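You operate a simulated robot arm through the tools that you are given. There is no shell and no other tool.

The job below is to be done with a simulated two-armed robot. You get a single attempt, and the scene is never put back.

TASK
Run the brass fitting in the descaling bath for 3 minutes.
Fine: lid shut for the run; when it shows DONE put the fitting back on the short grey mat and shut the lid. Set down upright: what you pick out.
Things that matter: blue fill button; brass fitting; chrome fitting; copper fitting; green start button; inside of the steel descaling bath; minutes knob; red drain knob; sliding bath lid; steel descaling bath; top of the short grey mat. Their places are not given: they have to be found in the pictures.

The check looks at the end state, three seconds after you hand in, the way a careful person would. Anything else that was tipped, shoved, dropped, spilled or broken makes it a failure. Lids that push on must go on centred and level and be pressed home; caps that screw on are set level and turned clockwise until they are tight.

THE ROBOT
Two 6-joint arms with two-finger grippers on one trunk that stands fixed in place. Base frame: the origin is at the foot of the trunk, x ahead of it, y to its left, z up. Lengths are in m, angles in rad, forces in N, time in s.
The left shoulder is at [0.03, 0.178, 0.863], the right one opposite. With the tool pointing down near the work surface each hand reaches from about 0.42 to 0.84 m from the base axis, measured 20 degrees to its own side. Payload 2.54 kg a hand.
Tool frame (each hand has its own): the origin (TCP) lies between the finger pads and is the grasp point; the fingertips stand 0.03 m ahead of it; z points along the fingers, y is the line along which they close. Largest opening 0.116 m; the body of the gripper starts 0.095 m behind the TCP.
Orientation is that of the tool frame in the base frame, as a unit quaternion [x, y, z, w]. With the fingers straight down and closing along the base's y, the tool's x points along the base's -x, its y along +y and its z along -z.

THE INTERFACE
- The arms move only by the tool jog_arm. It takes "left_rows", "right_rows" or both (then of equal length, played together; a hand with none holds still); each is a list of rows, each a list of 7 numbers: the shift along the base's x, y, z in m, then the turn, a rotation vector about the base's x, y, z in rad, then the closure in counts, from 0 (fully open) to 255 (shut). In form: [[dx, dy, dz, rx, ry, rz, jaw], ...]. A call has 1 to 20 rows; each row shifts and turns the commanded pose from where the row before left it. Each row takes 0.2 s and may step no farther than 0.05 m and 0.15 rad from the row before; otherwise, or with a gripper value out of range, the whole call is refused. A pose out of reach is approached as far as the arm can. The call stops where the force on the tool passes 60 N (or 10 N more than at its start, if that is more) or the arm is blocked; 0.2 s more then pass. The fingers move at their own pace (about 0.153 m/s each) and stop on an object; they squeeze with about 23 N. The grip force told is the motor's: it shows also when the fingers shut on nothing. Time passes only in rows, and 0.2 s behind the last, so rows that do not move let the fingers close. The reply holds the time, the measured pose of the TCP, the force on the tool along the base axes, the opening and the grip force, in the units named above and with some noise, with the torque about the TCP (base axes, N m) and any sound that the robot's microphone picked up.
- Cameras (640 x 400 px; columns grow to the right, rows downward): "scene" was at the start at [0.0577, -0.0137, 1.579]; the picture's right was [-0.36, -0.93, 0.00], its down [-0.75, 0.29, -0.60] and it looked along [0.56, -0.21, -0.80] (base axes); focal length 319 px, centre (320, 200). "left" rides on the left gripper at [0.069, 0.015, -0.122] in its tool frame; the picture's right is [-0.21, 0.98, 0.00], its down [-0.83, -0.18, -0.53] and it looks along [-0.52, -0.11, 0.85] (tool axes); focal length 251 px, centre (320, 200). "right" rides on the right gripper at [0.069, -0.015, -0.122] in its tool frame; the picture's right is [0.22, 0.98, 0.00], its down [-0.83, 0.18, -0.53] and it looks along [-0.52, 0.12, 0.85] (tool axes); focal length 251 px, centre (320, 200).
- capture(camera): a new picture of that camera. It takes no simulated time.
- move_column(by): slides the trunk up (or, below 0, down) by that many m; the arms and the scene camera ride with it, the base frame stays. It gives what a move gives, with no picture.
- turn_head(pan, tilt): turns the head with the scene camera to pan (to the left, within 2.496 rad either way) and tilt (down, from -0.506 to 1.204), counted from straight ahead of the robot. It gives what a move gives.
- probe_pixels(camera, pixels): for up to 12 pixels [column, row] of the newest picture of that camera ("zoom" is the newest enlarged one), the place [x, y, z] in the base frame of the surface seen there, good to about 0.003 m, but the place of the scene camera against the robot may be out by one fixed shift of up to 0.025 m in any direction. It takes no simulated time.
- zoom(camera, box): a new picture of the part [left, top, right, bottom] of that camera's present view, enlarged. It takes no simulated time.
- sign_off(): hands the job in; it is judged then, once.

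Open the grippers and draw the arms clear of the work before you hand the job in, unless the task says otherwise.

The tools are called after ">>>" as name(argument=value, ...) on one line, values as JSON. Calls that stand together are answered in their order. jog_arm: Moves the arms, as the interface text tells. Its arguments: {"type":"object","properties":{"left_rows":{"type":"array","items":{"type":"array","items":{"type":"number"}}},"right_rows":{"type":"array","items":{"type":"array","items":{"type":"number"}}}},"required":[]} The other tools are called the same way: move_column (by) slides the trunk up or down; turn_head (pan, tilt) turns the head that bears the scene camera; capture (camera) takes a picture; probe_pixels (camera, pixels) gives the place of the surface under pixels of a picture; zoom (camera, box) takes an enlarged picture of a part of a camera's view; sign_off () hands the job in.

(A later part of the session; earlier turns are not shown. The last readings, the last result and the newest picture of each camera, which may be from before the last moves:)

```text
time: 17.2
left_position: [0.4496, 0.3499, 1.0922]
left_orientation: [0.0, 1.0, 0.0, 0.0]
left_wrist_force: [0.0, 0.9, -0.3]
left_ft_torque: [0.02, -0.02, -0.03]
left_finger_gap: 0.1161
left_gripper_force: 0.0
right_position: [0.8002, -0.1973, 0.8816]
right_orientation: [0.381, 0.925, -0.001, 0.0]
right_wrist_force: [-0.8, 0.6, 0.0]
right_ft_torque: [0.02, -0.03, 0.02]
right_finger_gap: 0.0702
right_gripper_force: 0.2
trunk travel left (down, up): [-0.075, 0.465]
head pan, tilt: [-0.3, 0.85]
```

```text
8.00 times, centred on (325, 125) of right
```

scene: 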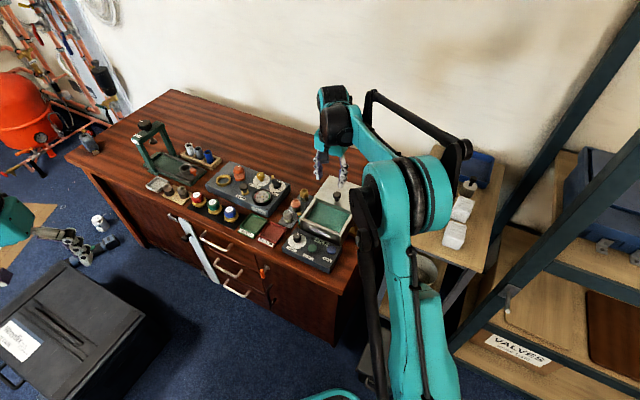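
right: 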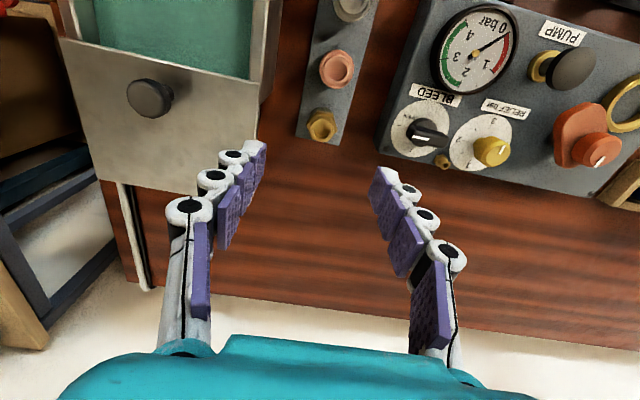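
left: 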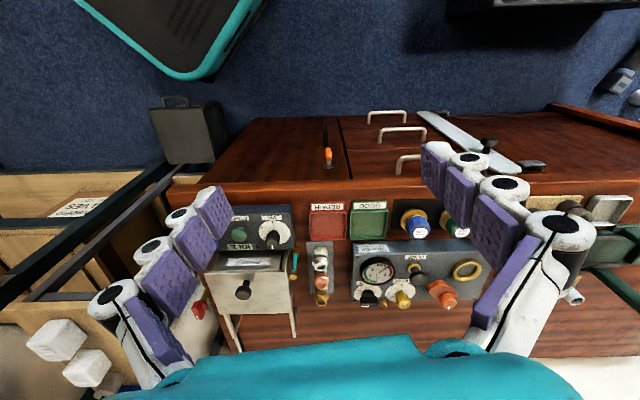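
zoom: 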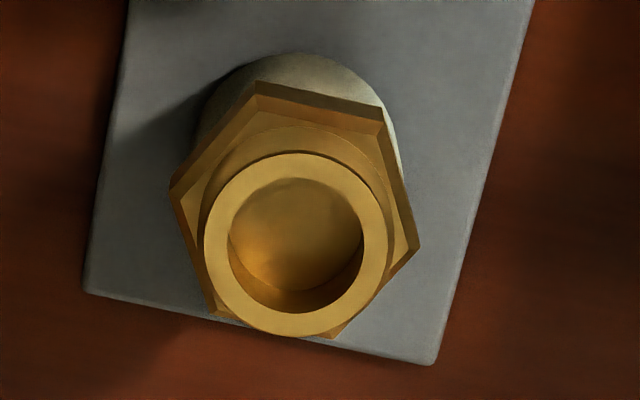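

Brass rim centre ≈(0.807,−0.196), z top 0.749; its hex flats lie ±30° off the bath's e-axis (vertices point along e). I yaw the hand +0.52 rad so the pads meet flats, centre it, and narrow the gap to 50 mm.

>>> jog_arm(right_rows=[[0.0017, 0.0003, 0, 0, 0, 0.13, 145], [0.0017, 0.0003, 0, 0, 0, 0.13, 145], [0.0017, 0.0003, 0, 0, 0, 0.13, 145], [0.0017, 0.0004, 0, 0, 0, 0.13, 145], [0, 0, 0, 0, 0, 0, 145]])

>>> capture(camera="right")

>>> zoom(camera="right", box=[280, 90, 360, 150])

```text
time: 18.4
left_position: [0.4504, 0.3498, 1.0921]
left_orientation: [-0.001, 1.0, 0.0, 0.001]
left_wrist_force: [-0.1, -0.5, -0.5]
left_ft_torque: [0.01, 0.03, 0.0]
left_finger_gap: 0.1159
left_gripper_force: 0.0
right_position: [0.8028, -0.1954, 0.88]
right_orientation: [0.13, 0.992, 0.0, 0.0]
right_wrist_force: [0.1, -0.3, 1.1]
right_ft_torque: [-0.01, -0.01, 0.01]
right_finger_gap: 0.0501
right_gripper_force: 0.0
right hand out of reach, approached as far as the arm can: row 3
trunk travel left (down, up): [-0.075, 0.465]
head pan, tilt: [-0.3, 0.85]
```

```text
taken
```

right: 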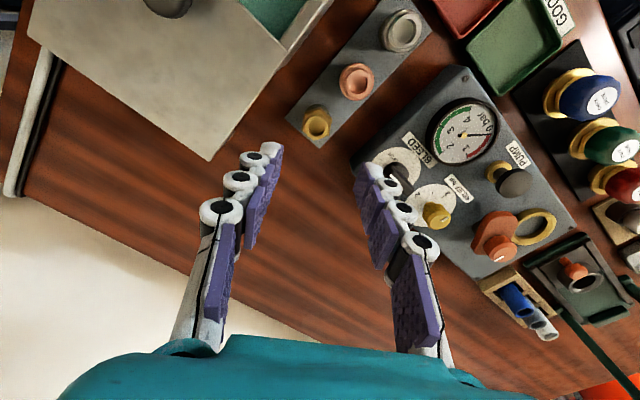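

```text
6.67 times, centred on (320, 120) of right
```

zoom: 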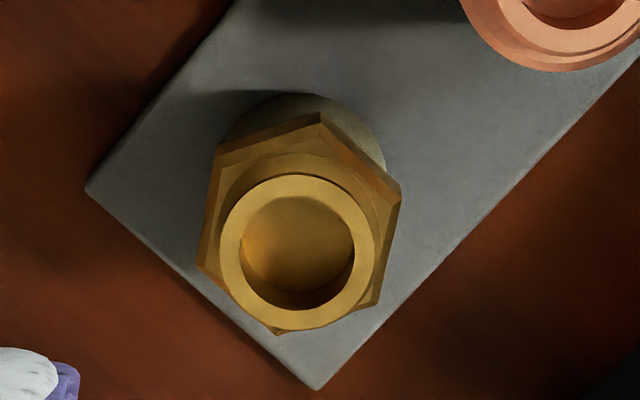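

The hand is at its reach limit at this height. Raising the trunk by 0.10 m brings the shoulder level with the wrist and gains reach; the hand rises with it clear of everything.

>>> move_column(by=0.1)

```text
time: 19.8
left_position: [0.4519, 0.3507, 1.1894]
left_orientation: [-0.001, 1.0, 0.0, 0.0]
left_wrist_force: [0.1, 0.5, 0.0]
left_ft_torque: [-0.03, -0.01, -0.03]
left_finger_gap: 0.1159
left_gripper_force: 0.0
right_position: [0.8026, -0.1947, 0.979]
right_orientation: [0.131, 0.991, 0.0, -0.001]
right_wrist_force: [0.4, -1.2, 0.2]
right_ft_torque: [-0.01, 0.04, -0.02]
right_finger_gap: 0.0499
right_gripper_force: 0.1
trunk travel left (down, up): [-0.175, 0.365]
head pan, tilt: [-0.3, 0.85]
```

Now I lower by 0.10 m back to z≈0.88 and check the position reached.

>>> jog_arm(right_rows=[[0, 0, -0.05, 0, 0, 0, 145], [0, 0, -0.05, 0, 0, 0, 145], [0, 0, 0, 0, 0, 0, 145]])

>>> capture(camera="right")

>>> zoom(camera="right", box=[280, 90, 360, 150])

```text
time: 20.6
left_position: [0.4506, 0.3504, 1.1925]
left_orientation: [0.0, 1.0, 0.0, 0.0]
left_wrist_force: [-0.2, -0.5, 0.3]
left_ft_torque: [0.01, 0.01, -0.02]
left_finger_gap: 0.1164
left_gripper_force: 0.0
right_position: [0.8037, -0.195, 0.8781]
right_orientation: [0.13, 0.991, 0.0, 0.001]
right_wrist_force: [0.7, -0.8, -0.3]
right_ft_torque: [-0.01, 0.0, 0.01]
right_finger_gap: 0.0502
right_gripper_force: 0.0
trunk travel left (down, up): [-0.175, 0.365]
head pan, tilt: [-0.3, 0.85]
```

```text
taken
```

right: 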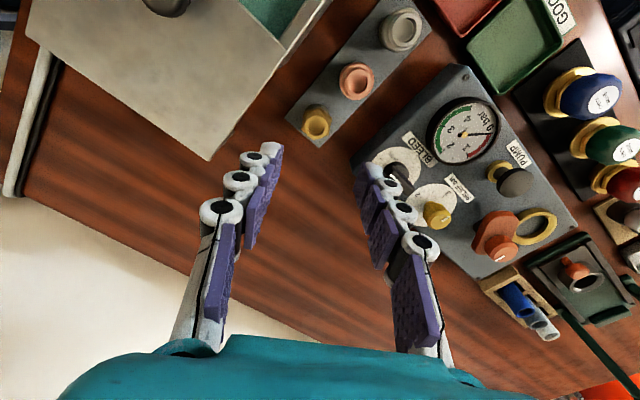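

```text
6.67 times, centred on (320, 120) of right
```

zoom: 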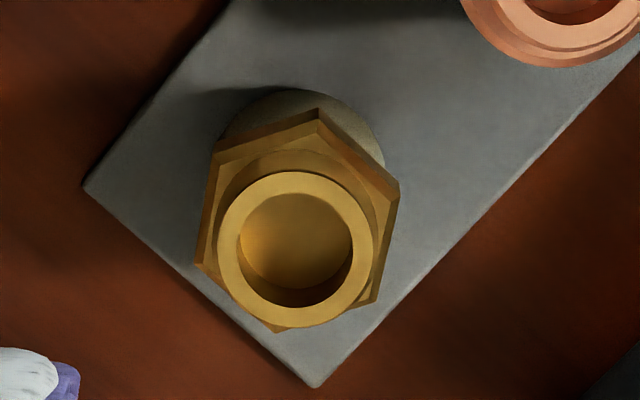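

Hex flats now face the pads left/right. I probe the rim again from this view to settle the centre to the millimetre.

>>> probe_pixels(camera="zoom", pixels=[[226, 248], [365, 248], [295, 181], [295, 318], [245, 200], [345, 200], [245, 297], [345, 297], [206, 210], [390, 240]])

```text
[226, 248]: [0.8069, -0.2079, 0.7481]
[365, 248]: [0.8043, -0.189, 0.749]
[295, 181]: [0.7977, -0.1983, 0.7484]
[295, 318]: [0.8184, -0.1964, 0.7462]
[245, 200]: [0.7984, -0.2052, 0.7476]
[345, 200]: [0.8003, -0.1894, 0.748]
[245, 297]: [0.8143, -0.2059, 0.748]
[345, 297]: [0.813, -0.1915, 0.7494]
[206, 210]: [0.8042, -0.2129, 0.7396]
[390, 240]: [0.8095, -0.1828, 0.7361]
```

Averaged rim centre ≈(0.806,−0.198). I shift by (+2,−3) mm and descend first to z≈0.785 (fingertips still just above the rim level) to check.

>>> jog_arm(right_rows=[[0.002, -0.003, -0.04, 0, 0, 0, 145], [0, 0, -0.04, 0, 0, 0, 145], [0, 0, -0.013, 0, 0, 0, 145], [0, 0, 0, 0, 0, 0, 145]])

>>> capture(camera="right")

>>> zoom(camera="right", box=[240, 90, 400, 210])

```text
time: 21.6
left_position: [0.4501, 0.3512, 1.1915]
left_orientation: [-0.002, 1.0, 0.0, 0.0]
left_wrist_force: [0.6, 0.8, 0.2]
left_ft_torque: [-0.02, 0.0, 0.0]
left_finger_gap: 0.1158
left_gripper_force: 0.0
right_position: [0.7836, -0.1968, 0.7935]
right_orientation: [0.131, 0.991, -0.001, 0.002]
right_wrist_force: [0.7, 0.4, -0.3]
right_ft_torque: [0.01, 0.02, 0.0]
right_finger_gap: 0.0501
right_gripper_force: 0.1
right hand out of reach, approached as far as the arm can: row 1, 2, 3
trunk travel left (down, up): [-0.175, 0.365]
head pan, tilt: [-0.3, 0.85]
```

```text
taken
```

right: 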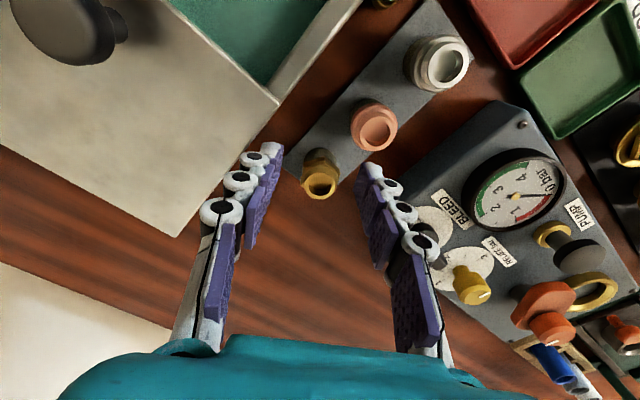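

```text
3.33 times, centred on (320, 150) of right
```

zoom: 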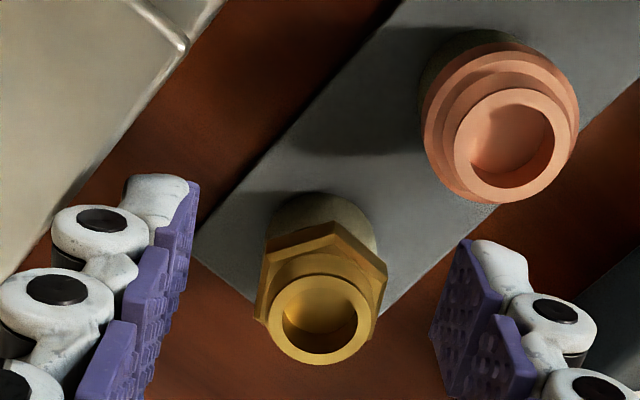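

Raising was the wrong way (reach shrank to x≈0.784 lower down); the best reach is with a low trunk. I lift the hand 0.2 m and then lower the trunk to its bottom.

>>> jog_arm(right_rows=[[0, 0, 0.05, 0, 0, 0, 145], [0, 0, 0.05, 0, 0, 0, 145], [0, 0, 0.05, 0, 0, 0, 145], [0, 0, 0.05, 0, 0, 0, 145], [0, 0, 0, 0, 0, 0, 145]])

>>> move_column(by=-0.17)

>>> capture(camera="scene")

>>> capture(camera="right")

```text
time: 22.8
left_position: [0.4498, 0.3499, 1.1911]
left_orientation: [-0.001, 1.0, 0.0, 0.0]
left_wrist_force: [0.2, -0.4, 0.1]
left_ft_torque: [-0.01, 0.05, -0.01]
left_finger_gap: 0.1157
left_gripper_force: 0.1
right_position: [0.7816, -0.1981, 0.9933]
right_orientation: [0.131, 0.991, 0.001, 0.0]
right_wrist_force: [0.2, -0.1, 0.0]
right_ft_torque: [0.03, 0.01, 0.01]
right_finger_gap: 0.0499
right_gripper_force: 0.1
trunk travel left (down, up): [-0.175, 0.365]
head pan, tilt: [-0.3, 0.85]
```

```text
time: 24.7
left_position: [0.4509, 0.3498, 1.0211]
left_orientation: [-0.001, 1.0, -0.001, 0.0]
left_wrist_force: [0.1, -1.0, -0.4]
left_ft_torque: [0.04, -0.05, 0.0]
left_finger_gap: 0.1161
left_gripper_force: 0.1
right_position: [0.782, -0.1992, 0.8234]
right_orientation: [0.131, 0.991, 0.001, 0.0]
right_wrist_force: [-0.1, 0.6, -0.1]
right_ft_torque: [0.0, -0.01, 0.01]
right_finger_gap: 0.05
right_gripper_force: 0.1
trunk travel left (down, up): [-0.005, 0.535]
head pan, tilt: [-0.3, 0.85]
```

```text
taken
```

scene: 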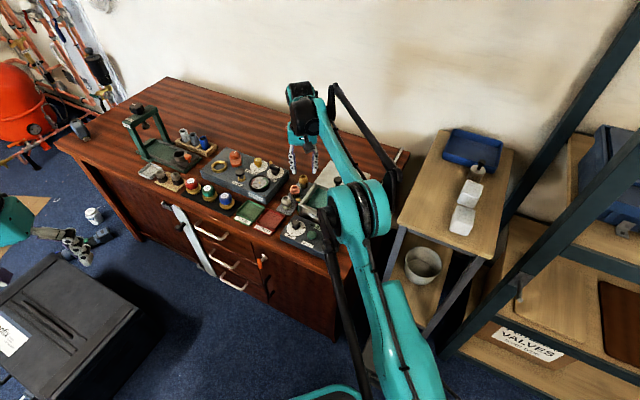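

```text
taken
```

right: 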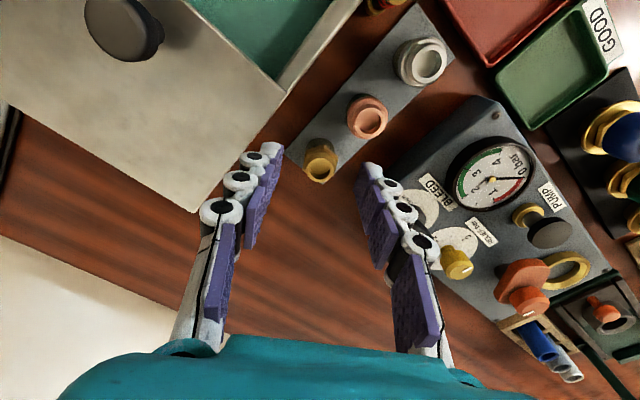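

Now at (0.782,−0.199,0.823). I move forward 23 mm and slightly down to see whether the spot is reachable with a vertical tool.

>>> jog_arm(right_rows=[[0.0115, 0.0006, -0.01, 0, 0, 0, 145], [0.0115, 0.0006, -0.01, 0, 0, 0, 145], [0, 0, 0, 0, 0, 0, 145]])

>>> zoom(camera="right", box=[240, 90, 400, 210])

```text
time: 25.5
left_position: [0.45, 0.3505, 1.0219]
left_orientation: [-0.001, 1.0, 0.0, 0.0]
left_wrist_force: [0.2, -0.2, 0.9]
left_ft_torque: [-0.03, 0.03, 0.0]
left_finger_gap: 0.1159
left_gripper_force: 0.1
right_position: [0.8027, -0.1971, 0.8032]
right_orientation: [0.13, 0.991, 0.0, 0.0]
right_wrist_force: [-0.2, 0.1, -0.4]
right_ft_torque: [-0.02, 0.02, 0.0]
right_finger_gap: 0.0503
right_gripper_force: 0.1
trunk travel left (down, up): [-0.005, 0.535]
head pan, tilt: [-0.3, 0.85]
```

```text
3.33 times, centred on (320, 150) of right
```

zoom: 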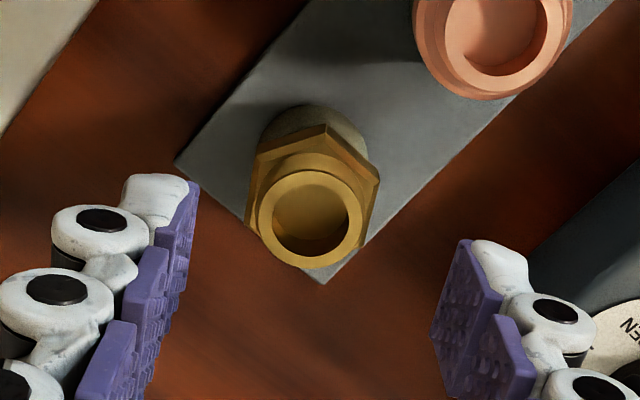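

The target is reachable here; the rim is only ~1.5 mm off-axis. I apply a tiny 0.05 rad tilt about the closing axis for reach margin, correct by (+1,−1.5) mm and descend to z≈0.739 around the fitting.

>>> jog_arm(right_rows=[[0.001, -0.0015, 0, -0.0129, -0.0483, 0, 145], [0, 0, -0.022, 0, 0, 0, 145], [0, 0, -0.022, 0, 0, 0, 145], [0, 0, -0.019, 0, 0, 0, 145], [0, 0, 0, 0, 0, 0, 145]])

>>> capture(camera="right")

>>> zoom(camera="right", box=[240, 130, 400, 250])

```text
time: 26.7
left_position: [0.4502, 0.3499, 1.0205]
left_orientation: [0.0, 1.0, 0.001, 0.0]
left_wrist_force: [-0.2, -0.1, -0.9]
left_ft_torque: [-0.01, -0.01, -0.01]
left_finger_gap: 0.1158
left_gripper_force: 0.0
right_position: [0.8131, -0.198, 0.7422]
right_orientation: [0.13, 0.991, -0.003, 0.025]
right_wrist_force: [0.1, 0.5, -0.1]
right_ft_torque: [0.0, 0.0, 0.01]
right_finger_gap: 0.05
right_gripper_force: 0.1
right hand out of reach, approached as far as the arm can: row 1
trunk travel left (down, up): [-0.005, 0.535]
head pan, tilt: [-0.3, 0.85]
```

```text
taken
```

right: 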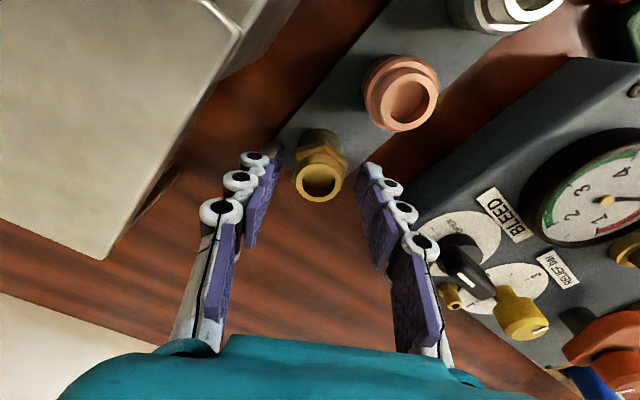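

```text
3.33 times, centred on (320, 190) of right
```

zoom: 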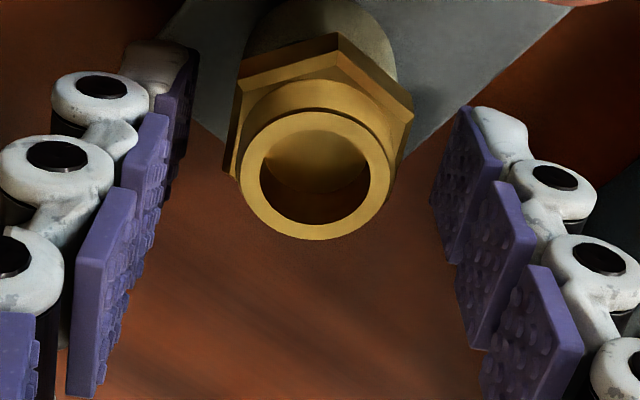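

The tilt carried the TCP forward to x=0.813, past the centre; the rim shows at zoom (315,175), about 9–10 mm nearer. I move back 9.5 mm at this height (fingers straddle freely) and check.

>>> jog_arm(right_rows=[[-0.005, -0.0002, -0.001, 0, 0, 0, 145], [-0.0045, -0.0001, -0.001, 0, 0, 0, 145], [0, 0, 0, 0, 0, 0, 145]])

>>> zoom(camera="right", box=[240, 130, 400, 250])

```text
time: 27.5
left_position: [0.4499, 0.3521, 1.0217]
left_orientation: [-0.001, 1.0, 0.0, 0.0]
left_wrist_force: [-0.8, -0.5, 0.3]
left_ft_torque: [-0.02, 0.02, 0.0]
left_finger_gap: 0.1161
left_gripper_force: 0.0
right_position: [0.804, -0.199, 0.7408]
right_orientation: [0.132, 0.991, -0.004, 0.025]
right_wrist_force: [-0.3, -0.1, -0.5]
right_ft_torque: [0.0, -0.03, -0.01]
right_finger_gap: 0.0501
right_gripper_force: 0.1
trunk travel left (down, up): [-0.005, 0.535]
head pan, tilt: [-0.3, 0.85]
```

```text
3.33 times, centred on (320, 190) of right
```

zoom: 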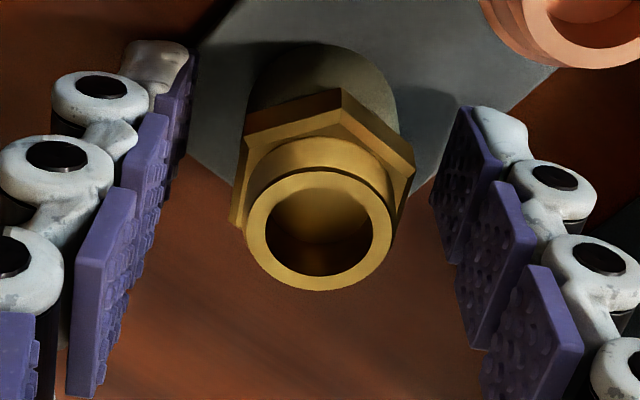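

The rim is now centred on the grasp axis. I close the fingers on the hex.

>>> jog_arm(right_rows=[[0, 0, 0, 0, 0, 0, 255], [0, 0, 0, 0, 0, 0, 255], [0, 0, 0, 0, 0, 0, 255], [0, 0, 0, 0, 0, 0, 255]])

>>> capture(camera="right")

>>> zoom(camera="right", box=[240, 130, 400, 250])

```text
time: 28.5
left_position: [0.4498, 0.3496, 1.0222]
left_orientation: [-0.001, 1.0, 0.0, 0.0]
left_wrist_force: [0.4, 0.4, 0.1]
left_ft_torque: [-0.03, 0.0, 0.0]
left_finger_gap: 0.1159
left_gripper_force: 0.0
right_position: [0.8043, -0.198, 0.7403]
right_orientation: [0.13, 0.991, -0.004, 0.025]
right_wrist_force: [-1.0, 0.7, 1.3]
right_ft_torque: [0.01, 0.05, 0.01]
right_finger_gap: 0.0302
right_gripper_force: 23.3
trunk travel left (down, up): [-0.005, 0.535]
head pan, tilt: [-0.3, 0.85]
```

```text
taken
```

right: 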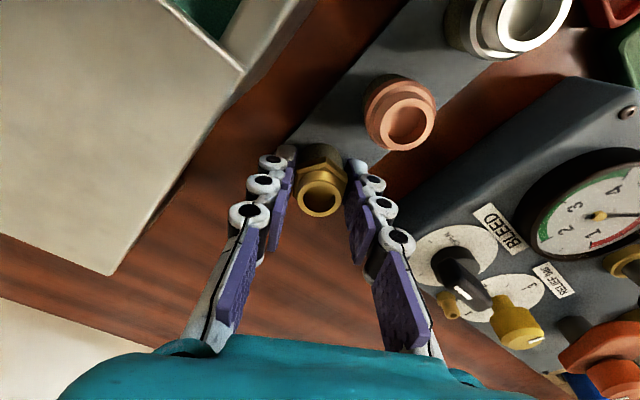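

```text
3.33 times, centred on (320, 190) of right
```

zoom: 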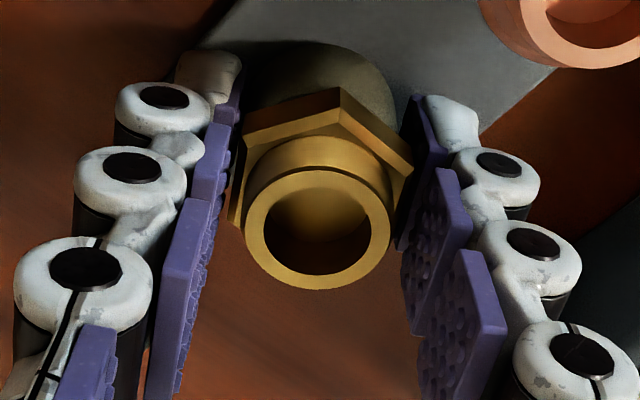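

Gripped across the flats (gap 30 mm; grip 23 N). I lift straight up, then slightly back, keeping the same tilt.

>>> jog_arm(right_rows=[[0, 0, 0.01, 0, 0, 0, 255], [0, 0, 0.03, 0, 0, 0, 255], [0, 0, 0.03, 0, 0, 0, 255], [-0.005, 0, 0.03, 0, 0, 0, 255], [-0.015, -0.005, 0.03, 0, 0, 0, 255], [0, 0, 0, 0, 0, 0, 255]])

>>> capture(camera="right")

>>> capture(camera="scene")

```text
time: 29.9
left_position: [0.4517, 0.3504, 1.0201]
left_orientation: [0.0, 1.0, 0.0, 0.0]
left_wrist_force: [0.5, 0.5, -0.4]
left_ft_torque: [0.06, 0.0, 0.01]
left_finger_gap: 0.1156
left_gripper_force: 0.1
right_position: [0.7857, -0.2031, 0.8706]
right_orientation: [0.13, 0.991, -0.003, 0.024]
right_wrist_force: [0.1, 0.1, -0.8]
right_ft_torque: [0.0, -0.01, 0.01]
right_finger_gap: 0.0306
right_gripper_force: 22.8
trunk travel left (down, up): [-0.005, 0.535]
head pan, tilt: [-0.3, 0.85]
```

```text
taken
```

right: 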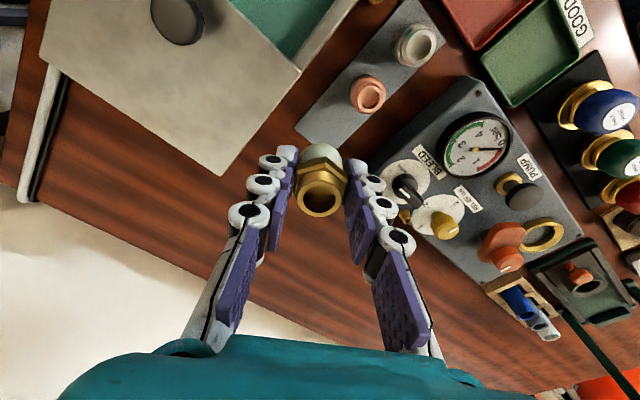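

```text
taken
```

scene: 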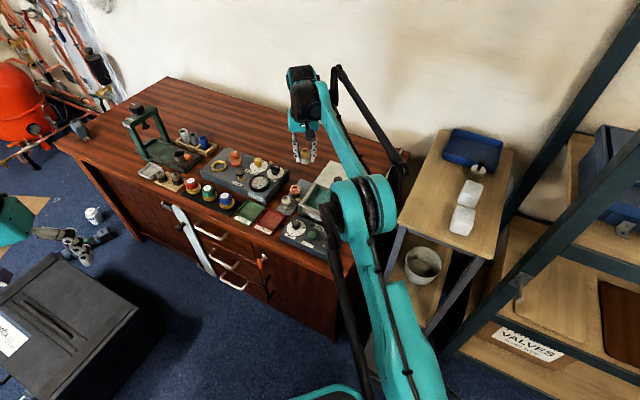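

The fitting is held clear. I carry it at z≈0.87 (base ≈0.833, above the lid knob) to over the open bath centre at (0.656,−0.237).

>>> jog_arm(right_rows=[[-0.0325, -0.0086, 0, 0, 0, 0, 255], [-0.0325, -0.0086, 0, 0, 0, 0, 255], [-0.0325, -0.0086, 0, 0, 0, 0, 255], [-0.0325, -0.0084, 0, 0, 0, 0, 255], [0, 0, 0, 0, 0, 0, 255]])

>>> capture(camera="right")

```text
time: 31.1
left_position: [0.4511, 0.3498, 1.0205]
left_orientation: [-0.001, 1.0, -0.001, 0.0]
left_wrist_force: [-0.1, -0.1, 0.0]
left_ft_torque: [0.04, -0.02, 0.02]
left_finger_gap: 0.116
left_gripper_force: 0.0
right_position: [0.6558, -0.2375, 0.8699]
right_orientation: [0.13, 0.991, -0.003, 0.025]
right_wrist_force: [-0.7, 0.4, -1.1]
right_ft_torque: [-0.01, -0.02, -0.03]
right_finger_gap: 0.0305
right_gripper_force: 22.9
trunk travel left (down, up): [-0.005, 0.535]
head pan, tilt: [-0.3, 0.85]
```

```text
taken
```

right: 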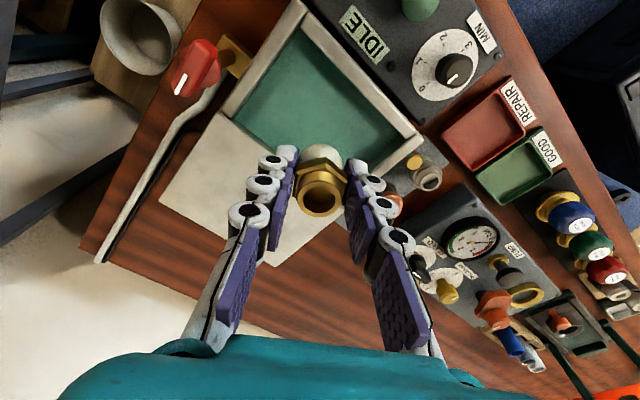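

I probe the opening's rim and lid edge from this view to verify the drop spot is central before lowering.

>>> probe_pixels(camera="right", pixels=[[298, 28], [402, 135], [238, 125], [270, 80], [350, 85], [245, 110], [372, 120], [216, 115], [300, 8], [418, 140], [280, 140], [300, 100]])

>>> zoom(camera="right", box=[200, 0, 440, 220])

```text
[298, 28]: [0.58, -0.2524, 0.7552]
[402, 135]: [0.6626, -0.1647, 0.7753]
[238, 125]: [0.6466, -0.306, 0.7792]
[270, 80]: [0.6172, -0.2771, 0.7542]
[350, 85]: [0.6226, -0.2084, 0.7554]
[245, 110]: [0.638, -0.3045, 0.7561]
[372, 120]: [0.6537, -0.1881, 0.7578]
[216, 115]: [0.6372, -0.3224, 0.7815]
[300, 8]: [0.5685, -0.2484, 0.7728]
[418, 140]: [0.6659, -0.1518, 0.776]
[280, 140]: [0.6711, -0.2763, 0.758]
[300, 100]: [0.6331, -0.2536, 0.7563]
```

```text
1.82 times, centred on (320, 110) of right
```

zoom: 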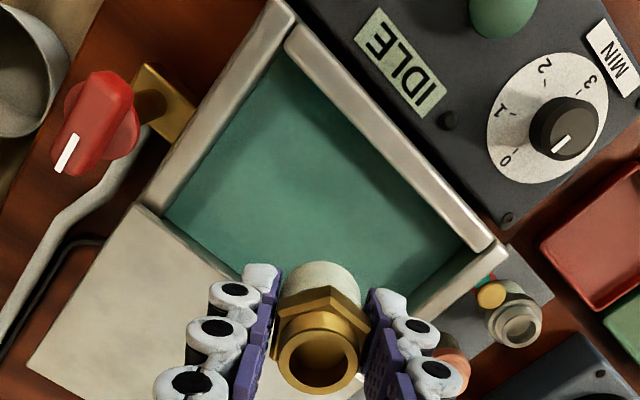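

The spot is central (opening d≈0.591–0.672, hand at 0.632). I lower to z≈0.765 first.

>>> jog_arm(right_rows=[[0, 0, -0.03, 0, 0, 0, 255], [0, 0, -0.03, 0, 0, 0, 255], [0, 0, -0.025, 0, 0, 0, 255], [0, 0, -0.02, 0, 0, 0, 255], [0, 0, 0, 0, 0, 0, 255]])

>>> capture(camera="right")

```text
time: 32.3
left_position: [0.4498, 0.3502, 1.0219]
left_orientation: [0.0, 1.0, 0.0, 0.0]
left_wrist_force: [-0.8, 0.0, -1.3]
left_ft_torque: [0.0, -0.01, 0.03]
left_finger_gap: 0.1161
left_gripper_force: 0.1
right_position: [0.6562, -0.2381, 0.7651]
right_orientation: [0.131, 0.991, -0.003, 0.025]
right_wrist_force: [-1.2, -0.6, -0.7]
right_ft_torque: [-0.03, 0.0, -0.03]
right_finger_gap: 0.0305
right_gripper_force: 23.4
trunk travel left (down, up): [-0.005, 0.535]
head pan, tilt: [-0.3, 0.85]
```

```text
taken
```

right: 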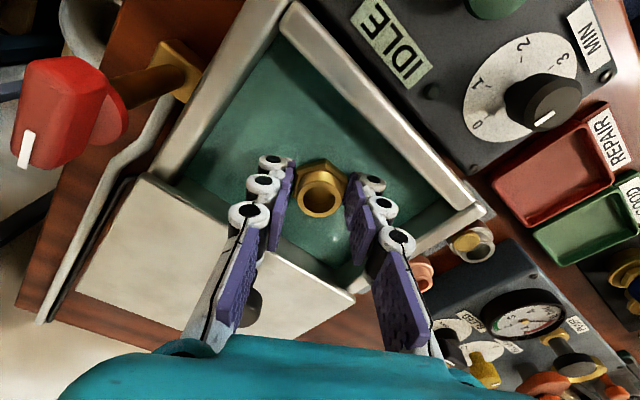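

All clear; the fitting is entering the liquid. I continue down in fine steps, watching for floor contact.

>>> jog_arm(right_rows=[[0, 0, -0.004, 0, 0, 0, 255], [0, 0, -0.004, 0, 0, 0, 255], [0, 0, -0.003, 0, 0, 0, 255], [0, 0, 0, 0, 0, 0, 255]])

```text
time: 33.3
left_position: [0.4509, 0.3507, 1.0215]
left_orientation: [-0.001, 1.0, -0.001, -0.001]
left_wrist_force: [-0.6, -0.5, 0.3]
left_ft_torque: [-0.01, 0.0, -0.01]
left_finger_gap: 0.1161
left_gripper_force: 0.1
right_position: [0.6547, -0.2388, 0.7542]
right_orientation: [0.13, 0.991, -0.003, 0.025]
right_wrist_force: [-0.3, -0.7, 2.4]
right_ft_torque: [0.02, -0.03, -0.01]
right_finger_gap: 0.0305
right_gripper_force: 22.9
trunk travel left (down, up): [-0.005, 0.535]
head pan, tilt: [-0.3, 0.85]
```

>>> jog_arm(right_rows=[[0, 0, -0.002, 0, 0, 0, 255], [0, 0, 0, 0, 0, 0, 255]])

```text
time: 33.9
left_position: [0.4486, 0.3507, 1.0224]
left_orientation: [-0.001, 1.0, 0.0, 0.0]
left_wrist_force: [0.0, 0.3, 0.3]
left_ft_torque: [0.0, 0.03, 0.03]
left_finger_gap: 0.1161
left_gripper_force: 0.1
right_position: [0.6551, -0.2368, 0.753]
right_orientation: [0.13, 0.991, -0.003, 0.026]
right_wrist_force: [3.6, -1.7, 16.3]
right_ft_torque: [-0.02, -0.07, 0.0]
right_finger_gap: 0.0305
right_gripper_force: 23.2
trunk travel left (down, up): [-0.005, 0.535]
head pan, tilt: [-0.3, 0.85]
```

Contact with the floor (16 N at z=0.753, floor ≈0.717). I release by opening to 50 mm only, then rise straight up.

>>> jog_arm(right_rows=[[0, 0, 0.001, 0, 0, 0, 255], [0, 0, 0, 0, 0, 0, 145], [0, 0, 0, 0, 0, 0, 145], [0, 0, 0, 0, 0, 0, 145]])

>>> capture(camera="right")

>>> zoom(camera="right", box=[240, 130, 400, 250])

```text
time: 34.9
left_position: [0.4499, 0.3502, 1.0225]
left_orientation: [-0.001, 1.0, 0.0, 0.0]
left_wrist_force: [0.6, 1.0, -0.1]
left_ft_torque: [-0.01, -0.01, 0.0]
left_finger_gap: 0.1162
left_gripper_force: 0.0
right_position: [0.6557, -0.2375, 0.7548]
right_orientation: [0.13, 0.991, -0.003, 0.025]
right_wrist_force: [0.0, -0.3, 1.1]
right_ft_torque: [-0.02, -0.02, -0.04]
right_finger_gap: 0.05
right_gripper_force: 0.0
trunk travel left (down, up): [-0.005, 0.535]
head pan, tilt: [-0.3, 0.85]
```

```text
taken
```

right: 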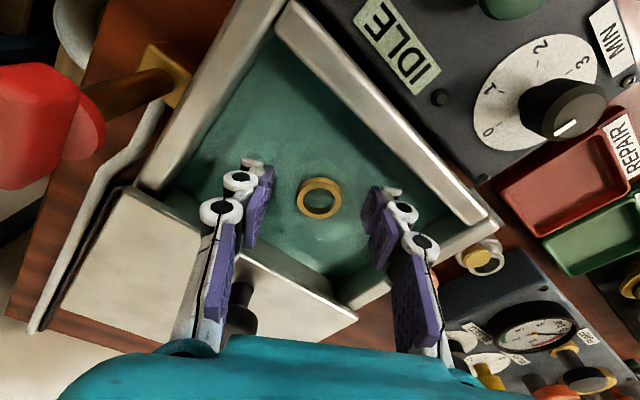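

```text
3.33 times, centred on (320, 190) of right
```

zoom: 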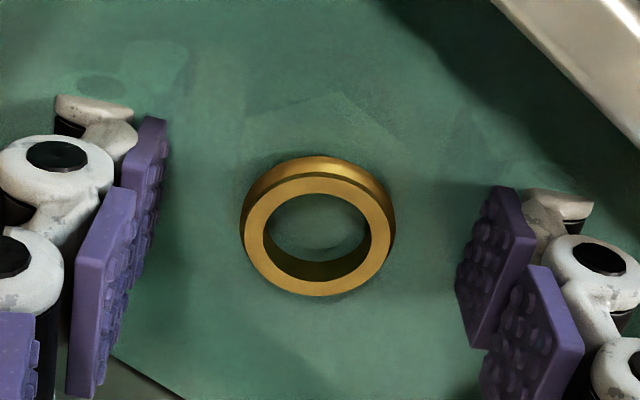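

The fitting stands upright in the bath, its ring just at the liquid surface. I rise straight up, take out the tilt and return to yaw −0.78 for the lid knob.

>>> jog_arm(right_rows=[[0, 0, 0.03, 0, 0, 0, 145], [0, 0, 0.045, 0, 0, 0, 145], [0, 0, 0.045, 0, 0, 0, 145], [0, 0, 0, 0.0129, 0.0483, 0, 145], [0.01, -0.01, 0, 0, 0, -0.13, 123], [0.01, -0.01, 0, 0, 0, -0.13, 123], [0.01, -0.01, 0, 0, 0, -0.13, 123], [0.0145, -0.015, 0, 0, 0, -0.13, 123], [0, 0, 0, 0, 0, 0, 123]])

>>> capture(camera="right")

```text
time: 36.9
left_position: [0.4498, 0.3495, 1.022]
left_orientation: [-0.001, 1.0, -0.001, 0.0]
left_wrist_force: [0.6, 0.2, -0.2]
left_ft_torque: [-0.01, 0.02, 0.01]
left_finger_gap: 0.1162
left_gripper_force: 0.0
right_position: [0.6995, -0.2827, 0.8732]
right_orientation: [0.382, 0.924, 0.0, 0.0]
right_wrist_force: [0.6, -0.1, 0.1]
right_ft_torque: [0.01, 0.01, -0.01]
right_finger_gap: 0.06
right_gripper_force: 0.0
trunk travel left (down, up): [-0.005, 0.535]
head pan, tilt: [-0.3, 0.85]
```

```text
taken
```

right: 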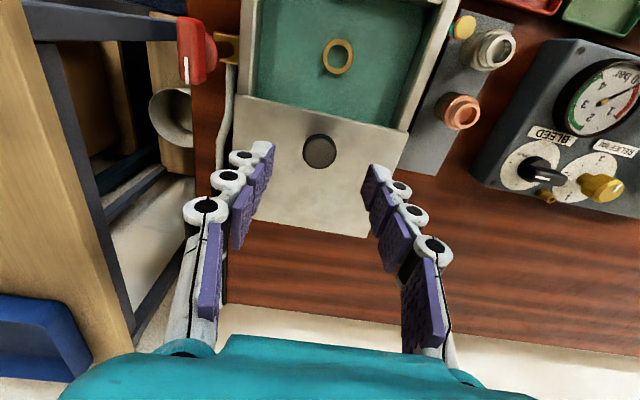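

The knob is on the grasp axis at (319,152). I descend to z≈0.819 and grip it.

>>> jog_arm(right_rows=[[0, 0, -0.027, 0, 0, 0, 123], [0, 0, -0.027, 0, 0, 0, 123], [0, 0, 0, 0, 0, 0, 123], [0, 0, 0, 0, 0, 0, 255], [0, 0, 0, 0, 0, 0, 255], [0, 0, 0, 0, 0, 0, 255]])

```text
time: 38.3
left_position: [0.4508, 0.3507, 1.022]
left_orientation: [-0.001, 1.0, 0.001, 0.001]
left_wrist_force: [0.3, 0.6, -0.8]
left_ft_torque: [-0.05, 0.01, -0.05]
left_finger_gap: 0.1163
left_gripper_force: 0.0
right_position: [0.699, -0.2821, 0.819]
right_orientation: [0.381, 0.925, 0.0, 0.0]
right_wrist_force: [0.4, 1.1, 2.4]
right_ft_torque: [-0.01, -0.05, -0.01]
right_finger_gap: 0.0252
right_gripper_force: 45.3
trunk travel left (down, up): [-0.005, 0.535]
head pan, tilt: [-0.3, 0.85]
```

Gripped. I slide the lid shut toward the panel by the same distance.

>>> jog_arm(right_rows=[[-0.0102, 0.0102, 0, 0, 0, 0, 255], [-0.0102, 0.0102, 0, 0, 0, 0, 255], [-0.0102, 0.0102, 0, 0, 0, 0, 255], [-0.0102, 0.0102, 0, 0, 0, 0, 255], [-0.0102, 0.0102, 0, 0, 0, 0, 255], [-0.0102, 0.0102, 0, 0, 0, 0, 255], [-0.0102, 0.0102, 0, 0, 0, 0, 255], [0, 0, 0, 0, 0, 0, 255]])

>>> capture(camera="right")

>>> zoom(camera="scene", box=[270, 160, 390, 250])

```text
time: 40.1
left_position: [0.4506, 0.3501, 1.0221]
left_orientation: [-0.001, 1.0, 0.0, 0.0]
left_wrist_force: [0.1, -0.1, -0.1]
left_ft_torque: [-0.02, -0.02, 0.0]
left_finger_gap: 0.1159
left_gripper_force: 0.0
right_position: [0.6282, -0.2114, 0.8194]
right_orientation: [0.381, 0.925, 0.001, 0.0]
right_wrist_force: [0.9, 2.0, 1.6]
right_ft_torque: [-0.01, -0.05, -0.02]
right_finger_gap: 0.0252
right_gripper_force: 45.3
trunk travel left (down, up): [-0.005, 0.535]
head pan, tilt: [-0.3, 0.85]
```

```text
taken
```

right: 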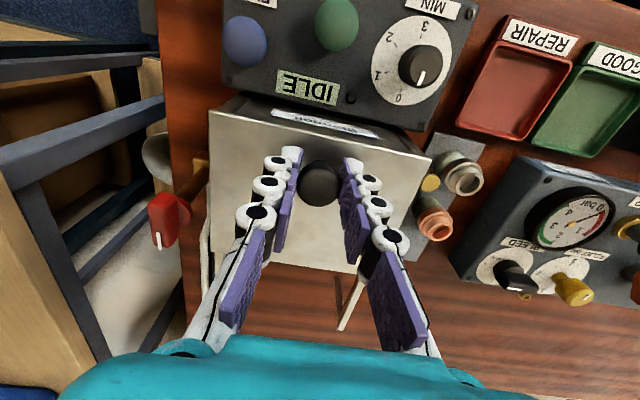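

```text
4.44 times, centred on (330, 205) of scene
```

zoom: 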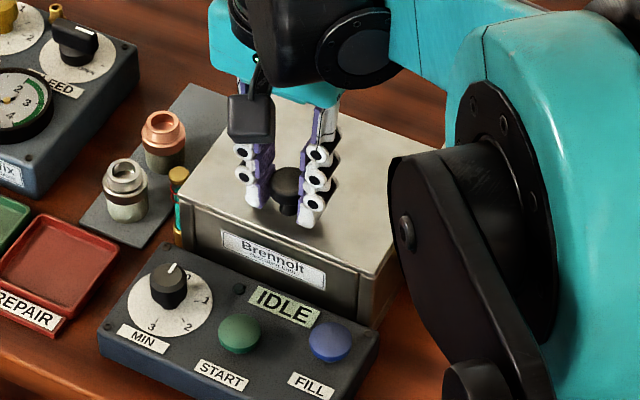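

Within ~0.7 mm of the original shut position. I nudge another 1.5 mm against the stop to be sure it is fully shut.

>>> jog_arm(right_rows=[[-0.0011, 0.0011, 0, 0, 0, 0, 255], [0, 0, 0, 0, 0, 0, 255]])

```text
time: 40.7
left_position: [0.4504, 0.35, 1.0226]
left_orientation: [-0.001, 1.0, 0.0, -0.001]
left_wrist_force: [0.0, -0.7, -0.3]
left_ft_torque: [0.05, 0.03, 0.02]
left_finger_gap: 0.1162
left_gripper_force: 0.2
right_position: [0.6272, -0.2105, 0.8191]
right_orientation: [0.381, 0.925, 0.0, 0.0]
right_wrist_force: [6.8, -0.9, 5.9]
right_ft_torque: [0.15, 0.02, 0.0]
right_finger_gap: 0.0254
right_gripper_force: 44.6
trunk travel left (down, up): [-0.005, 0.535]
head pan, tilt: [-0.3, 0.85]
```

At the stop (≈5 N). I release, rise and go above the minutes knob at about (0.611,−0.124).

>>> jog_arm(right_rows=[[0, 0, 0, 0, 0, 0, 123], [0, 0, 0, 0, 0, 0, 123], [0, 0, 0.03, 0, 0, 0, 123], [0, 0, 0.03, 0, 0, 0, 123], [-0.0055, 0.029, 0, 0, 0, 0, 123], [-0.0055, 0.029, 0, 0, 0, 0, 123], [-0.0055, 0.029, -0.01, 0, 0, 0, 123], [0, 0, 0, 0, 0, 0, 123]])

>>> capture(camera="right")

>>> zoom(camera="right", box=[270, 80, 390, 170])

```text
time: 42.5
left_position: [0.4505, 0.3505, 1.0212]
left_orientation: [0.0, 1.0, 0.0, 0.0]
left_wrist_force: [-0.1, 0.5, 0.3]
left_ft_torque: [-0.02, 0.03, -0.06]
left_finger_gap: 0.116
left_gripper_force: 0.0
right_position: [0.6101, -0.1238, 0.8688]
right_orientation: [0.381, 0.925, 0.0, 0.0]
right_wrist_force: [0.4, 0.2, -0.1]
right_ft_torque: [0.01, 0.02, -0.03]
right_finger_gap: 0.0598
right_gripper_force: 0.1
trunk travel left (down, up): [-0.005, 0.535]
head pan, tilt: [-0.3, 0.85]
```

```text
taken
```

right: 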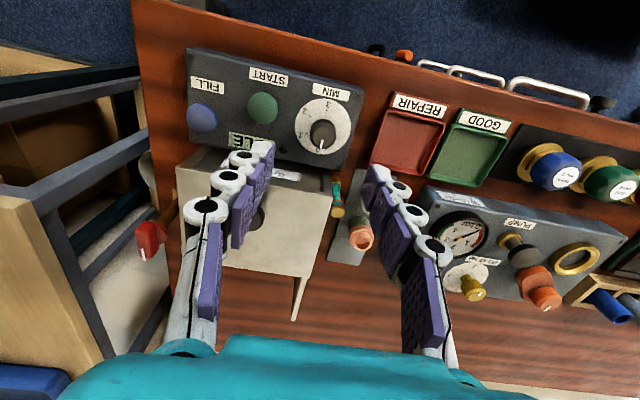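

```text
4.44 times, centred on (330, 125) of right
```

zoom: 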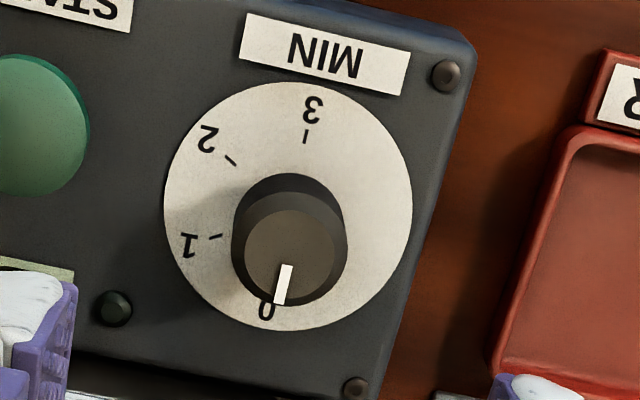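

The dial shows 0 (bottom) → 3 (top), 60° per minute clockwise, pointer at 0: so a 180° clockwise turn. I probe the knob top to centre on it.

>>> probe_pixels(camera="zoom", pixels=[[290, 250], [265, 245], [315, 245], [290, 225], [300, 270], [275, 265], [305, 235], [238, 215], [340, 215], [290, 180], [200, 270], [380, 180]])

```text
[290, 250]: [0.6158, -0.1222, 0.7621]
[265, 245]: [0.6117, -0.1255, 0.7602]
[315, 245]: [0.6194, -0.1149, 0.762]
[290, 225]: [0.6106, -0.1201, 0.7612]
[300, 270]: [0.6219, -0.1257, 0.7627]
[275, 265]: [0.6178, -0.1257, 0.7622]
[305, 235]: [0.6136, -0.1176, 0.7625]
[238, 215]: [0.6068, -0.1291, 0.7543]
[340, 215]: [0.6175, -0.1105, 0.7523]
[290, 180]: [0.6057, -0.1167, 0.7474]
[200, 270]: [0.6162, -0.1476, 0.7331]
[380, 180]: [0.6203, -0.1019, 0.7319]
```

Knob centre ≈(0.615,−0.122), top z 0.762, dial z 0.7325. I shift onto it and yaw to 0, gap 45 mm, still above it.

>>> jog_arm(right_rows=[[0.0047, 0.0018, 0, 0, 0, 0.1303, 156], [0, 0, 0, 0, 0, 0.1303, 156], [0, 0, 0, 0, 0, 0.1303, 156], [0, 0, 0, 0, 0, 0.1303, 156], [0, 0, 0, 0, 0, 0.1303, 156], [0, 0, 0, 0, 0, 0.1305, 156], [0, 0, -0.03, 0, 0, 0, 156], [0, 0, 0, 0, 0, 0, 156]])

>>> capture(camera="right")

>>> zoom(camera="right", box=[260, 90, 380, 180])

```text
time: 44.3
left_position: [0.4493, 0.3497, 1.0227]
left_orientation: [0.0, 1.0, 0.001, -0.001]
left_wrist_force: [-0.4, -0.1, -0.7]
left_ft_torque: [0.02, 0.03, 0.0]
left_finger_gap: 0.116
left_gripper_force: 0.1
right_position: [0.6159, -0.122, 0.8398]
right_orientation: [-0.001, 1.0, 0.0, 0.0]
right_wrist_force: [0.5, -0.2, -0.3]
right_ft_torque: [0.04, -0.02, 0.04]
right_finger_gap: 0.0451
right_gripper_force: 0.0
trunk travel left (down, up): [-0.005, 0.535]
head pan, tilt: [-0.3, 0.85]
```

```text
taken
```

right: 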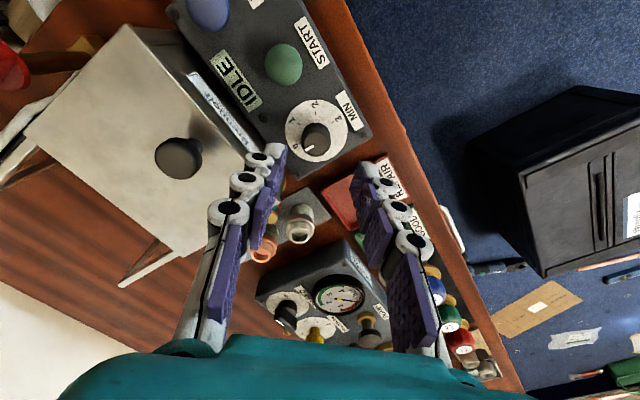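

```text
4.44 times, centred on (320, 135) of right
```

zoom: 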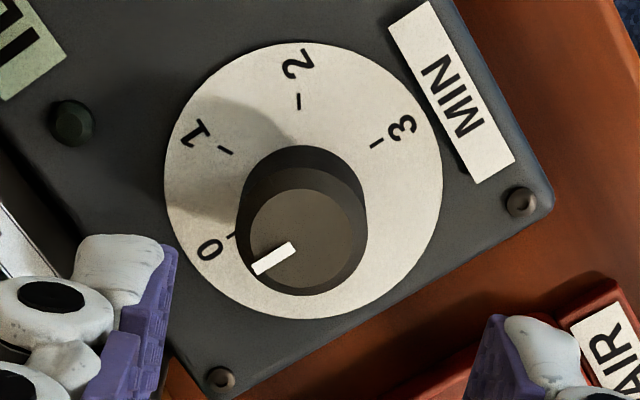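

Nearly centred. I lower to z≈0.80 (fingertips just above the knob) and re-check the centring.

>>> jog_arm(right_rows=[[-0.0002, -0.0012, -0.02, 0, 0, 0, 156], [0, 0, -0.018, 0, 0, 0, 156], [0, 0, 0, 0, 0, 0, 156]])

>>> zoom(camera="right", box=[240, 100, 400, 220])

```text
time: 45.1
left_position: [0.4513, 0.3504, 1.0215]
left_orientation: [-0.001, 1.0, -0.001, 0.0]
left_wrist_force: [-0.2, -0.4, -0.2]
left_ft_torque: [0.0, 0.01, -0.01]
left_finger_gap: 0.116
left_gripper_force: 0.1
right_position: [0.6154, -0.1232, 0.7996]
right_orientation: [0.0, 1.0, 0.001, 0.001]
right_wrist_force: [0.2, 0.4, 0.0]
right_ft_torque: [0.0, 0.03, -0.01]
right_finger_gap: 0.0452
right_gripper_force: 0.0
trunk travel left (down, up): [-0.005, 0.535]
head pan, tilt: [-0.3, 0.85]
```

```text
3.33 times, centred on (320, 160) of right
```

zoom: 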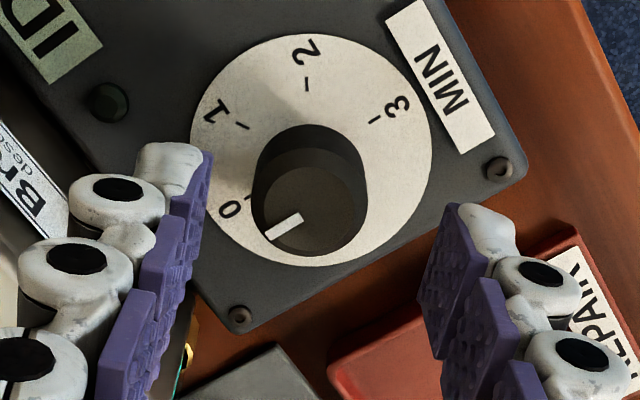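

Small residual (−1.6,−0.9 mm). I correct, descend to z≈0.766 and close on the knob.

>>> jog_arm(right_rows=[[-0.0014, -0.0008, -0.017, 0, 0, 0, 156], [0, 0, -0.0165, 0, 0, 0, 156], [0, 0, 0, 0, 0, 0, 156], [0, 0, 0, 0, 0, 0, 255], [0, 0, 0, 0, 0, 0, 255], [0, 0, 0, 0, 0, 0, 255]])

>>> zoom(camera="right", box=[240, 100, 400, 220])

```text
time: 46.5
left_position: [0.4501, 0.349, 1.0214]
left_orientation: [-0.001, 1.0, 0.0, 0.001]
left_wrist_force: [-0.7, -0.2, -0.3]
left_ft_torque: [-0.02, 0.02, -0.02]
left_finger_gap: 0.1161
left_gripper_force: 0.0
right_position: [0.6145, -0.1237, 0.7679]
right_orientation: [0.0, 1.0, 0.0, 0.0]
right_wrist_force: [-0.1, -10.8, 1.0]
right_ft_torque: [-0.23, -0.08, -0.02]
right_finger_gap: 0.0237
right_gripper_force: 44.5
trunk travel left (down, up): [-0.005, 0.535]
head pan, tilt: [-0.3, 0.85]
```

```text
3.33 times, centred on (320, 160) of right
```

zoom: 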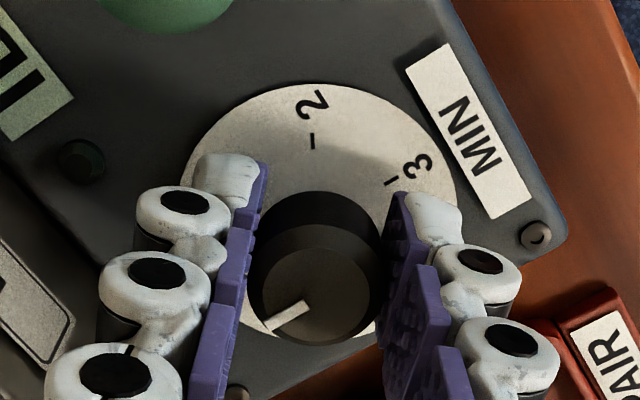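

Gripped (gap 23.7 mm) with a 10.8 N sideways load, so I shift 1 mm toward −y and begin a gentle clockwise turn of 0.3 rad.

>>> jog_arm(right_rows=[[0, -0.0012, 0, 0, 0, 0, 255], [0, 0, 0, 0, 0, -0.1, 255], [0, 0, 0, 0, 0, -0.1, 255], [0, 0, 0, 0, 0, -0.1, 255], [0, 0, 0, 0, 0, 0, 255]])

>>> zoom(camera="right", box=[240, 100, 400, 220])

```text
time: 47.7
left_position: [0.4502, 0.3503, 1.0203]
left_orientation: [-0.001, 1.0, -0.001, 0.0]
left_wrist_force: [0.3, 0.6, -0.2]
left_ft_torque: [0.02, 0.0, -0.01]
left_finger_gap: 0.1162
left_gripper_force: 0.0
right_position: [0.6149, -0.1237, 0.7669]
right_orientation: [0.15, 0.989, 0.0, 0.001]
right_wrist_force: [-0.6, 3.2, -4.4]
right_ft_torque: [0.0, -0.19, 0.01]
right_finger_gap: 0.024
right_gripper_force: 45.0
trunk travel left (down, up): [-0.005, 0.535]
head pan, tilt: [-0.3, 0.85]
```

```text
3.33 times, centred on (320, 160) of right
```

zoom: 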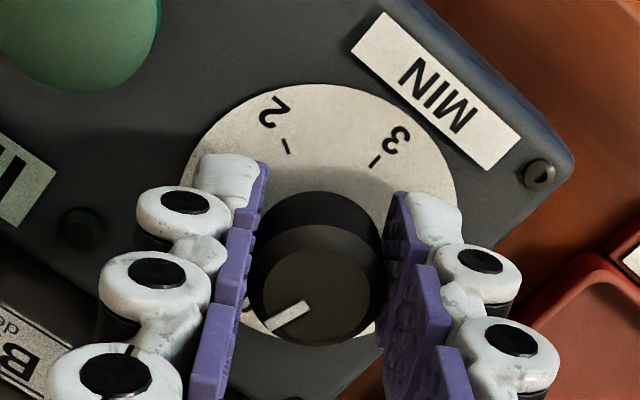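

The pointer turns with the hand. I continue clockwise to a total of 1.57 rad.

>>> jog_arm(right_rows=[[0, 0, 0, 0, 0, -0.1271, 255], [0, 0, 0, 0, 0, -0.1271, 255], [0, 0, 0, 0, 0, -0.1271, 255], [0, 0, 0, 0, 0, -0.1271, 255], [0, 0, 0, 0, 0, -0.1271, 255], [0, 0, 0, 0, 0, -0.1271, 255], [0, 0, 0, 0, 0, -0.1271, 255], [0, 0, 0, 0, 0, -0.1271, 255], [0, 0, 0, 0, 0, -0.1271, 255], [0, 0, 0, 0, 0, -0.1269, 255], [0, 0, 0, 0, 0, 0, 255]])

>>> zoom(camera="right", box=[240, 100, 400, 220])

```text
time: 50.1
left_position: [0.4511, 0.3519, 1.0212]
left_orientation: [-0.001, 1.0, -0.001, -0.001]
left_wrist_force: [-0.2, 0.1, -0.7]
left_ft_torque: [-0.02, 0.0, 0.01]
left_finger_gap: 0.1157
left_gripper_force: 0.1
right_position: [0.6165, -0.1217, 0.7676]
right_orientation: [0.707, 0.707, 0.002, 0.001]
right_wrist_force: [27.9, 30.3, 6.9]
right_ft_torque: [0.58, -0.56, 0.07]
right_finger_gap: 0.0238
right_gripper_force: 45.1
trunk travel left (down, up): [-0.005, 0.535]
head pan, tilt: [-0.3, 0.85]
```

```text
3.33 times, centred on (320, 160) of right
```

zoom: 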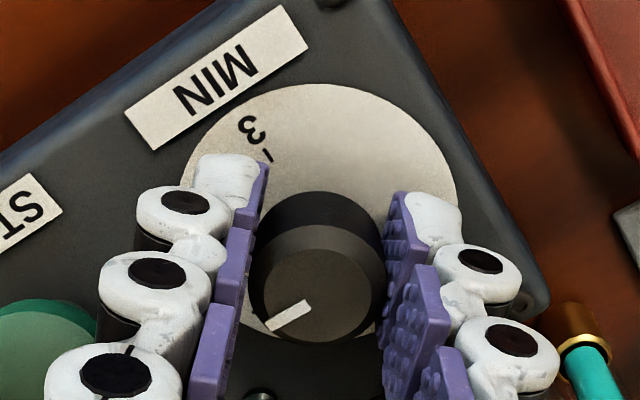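

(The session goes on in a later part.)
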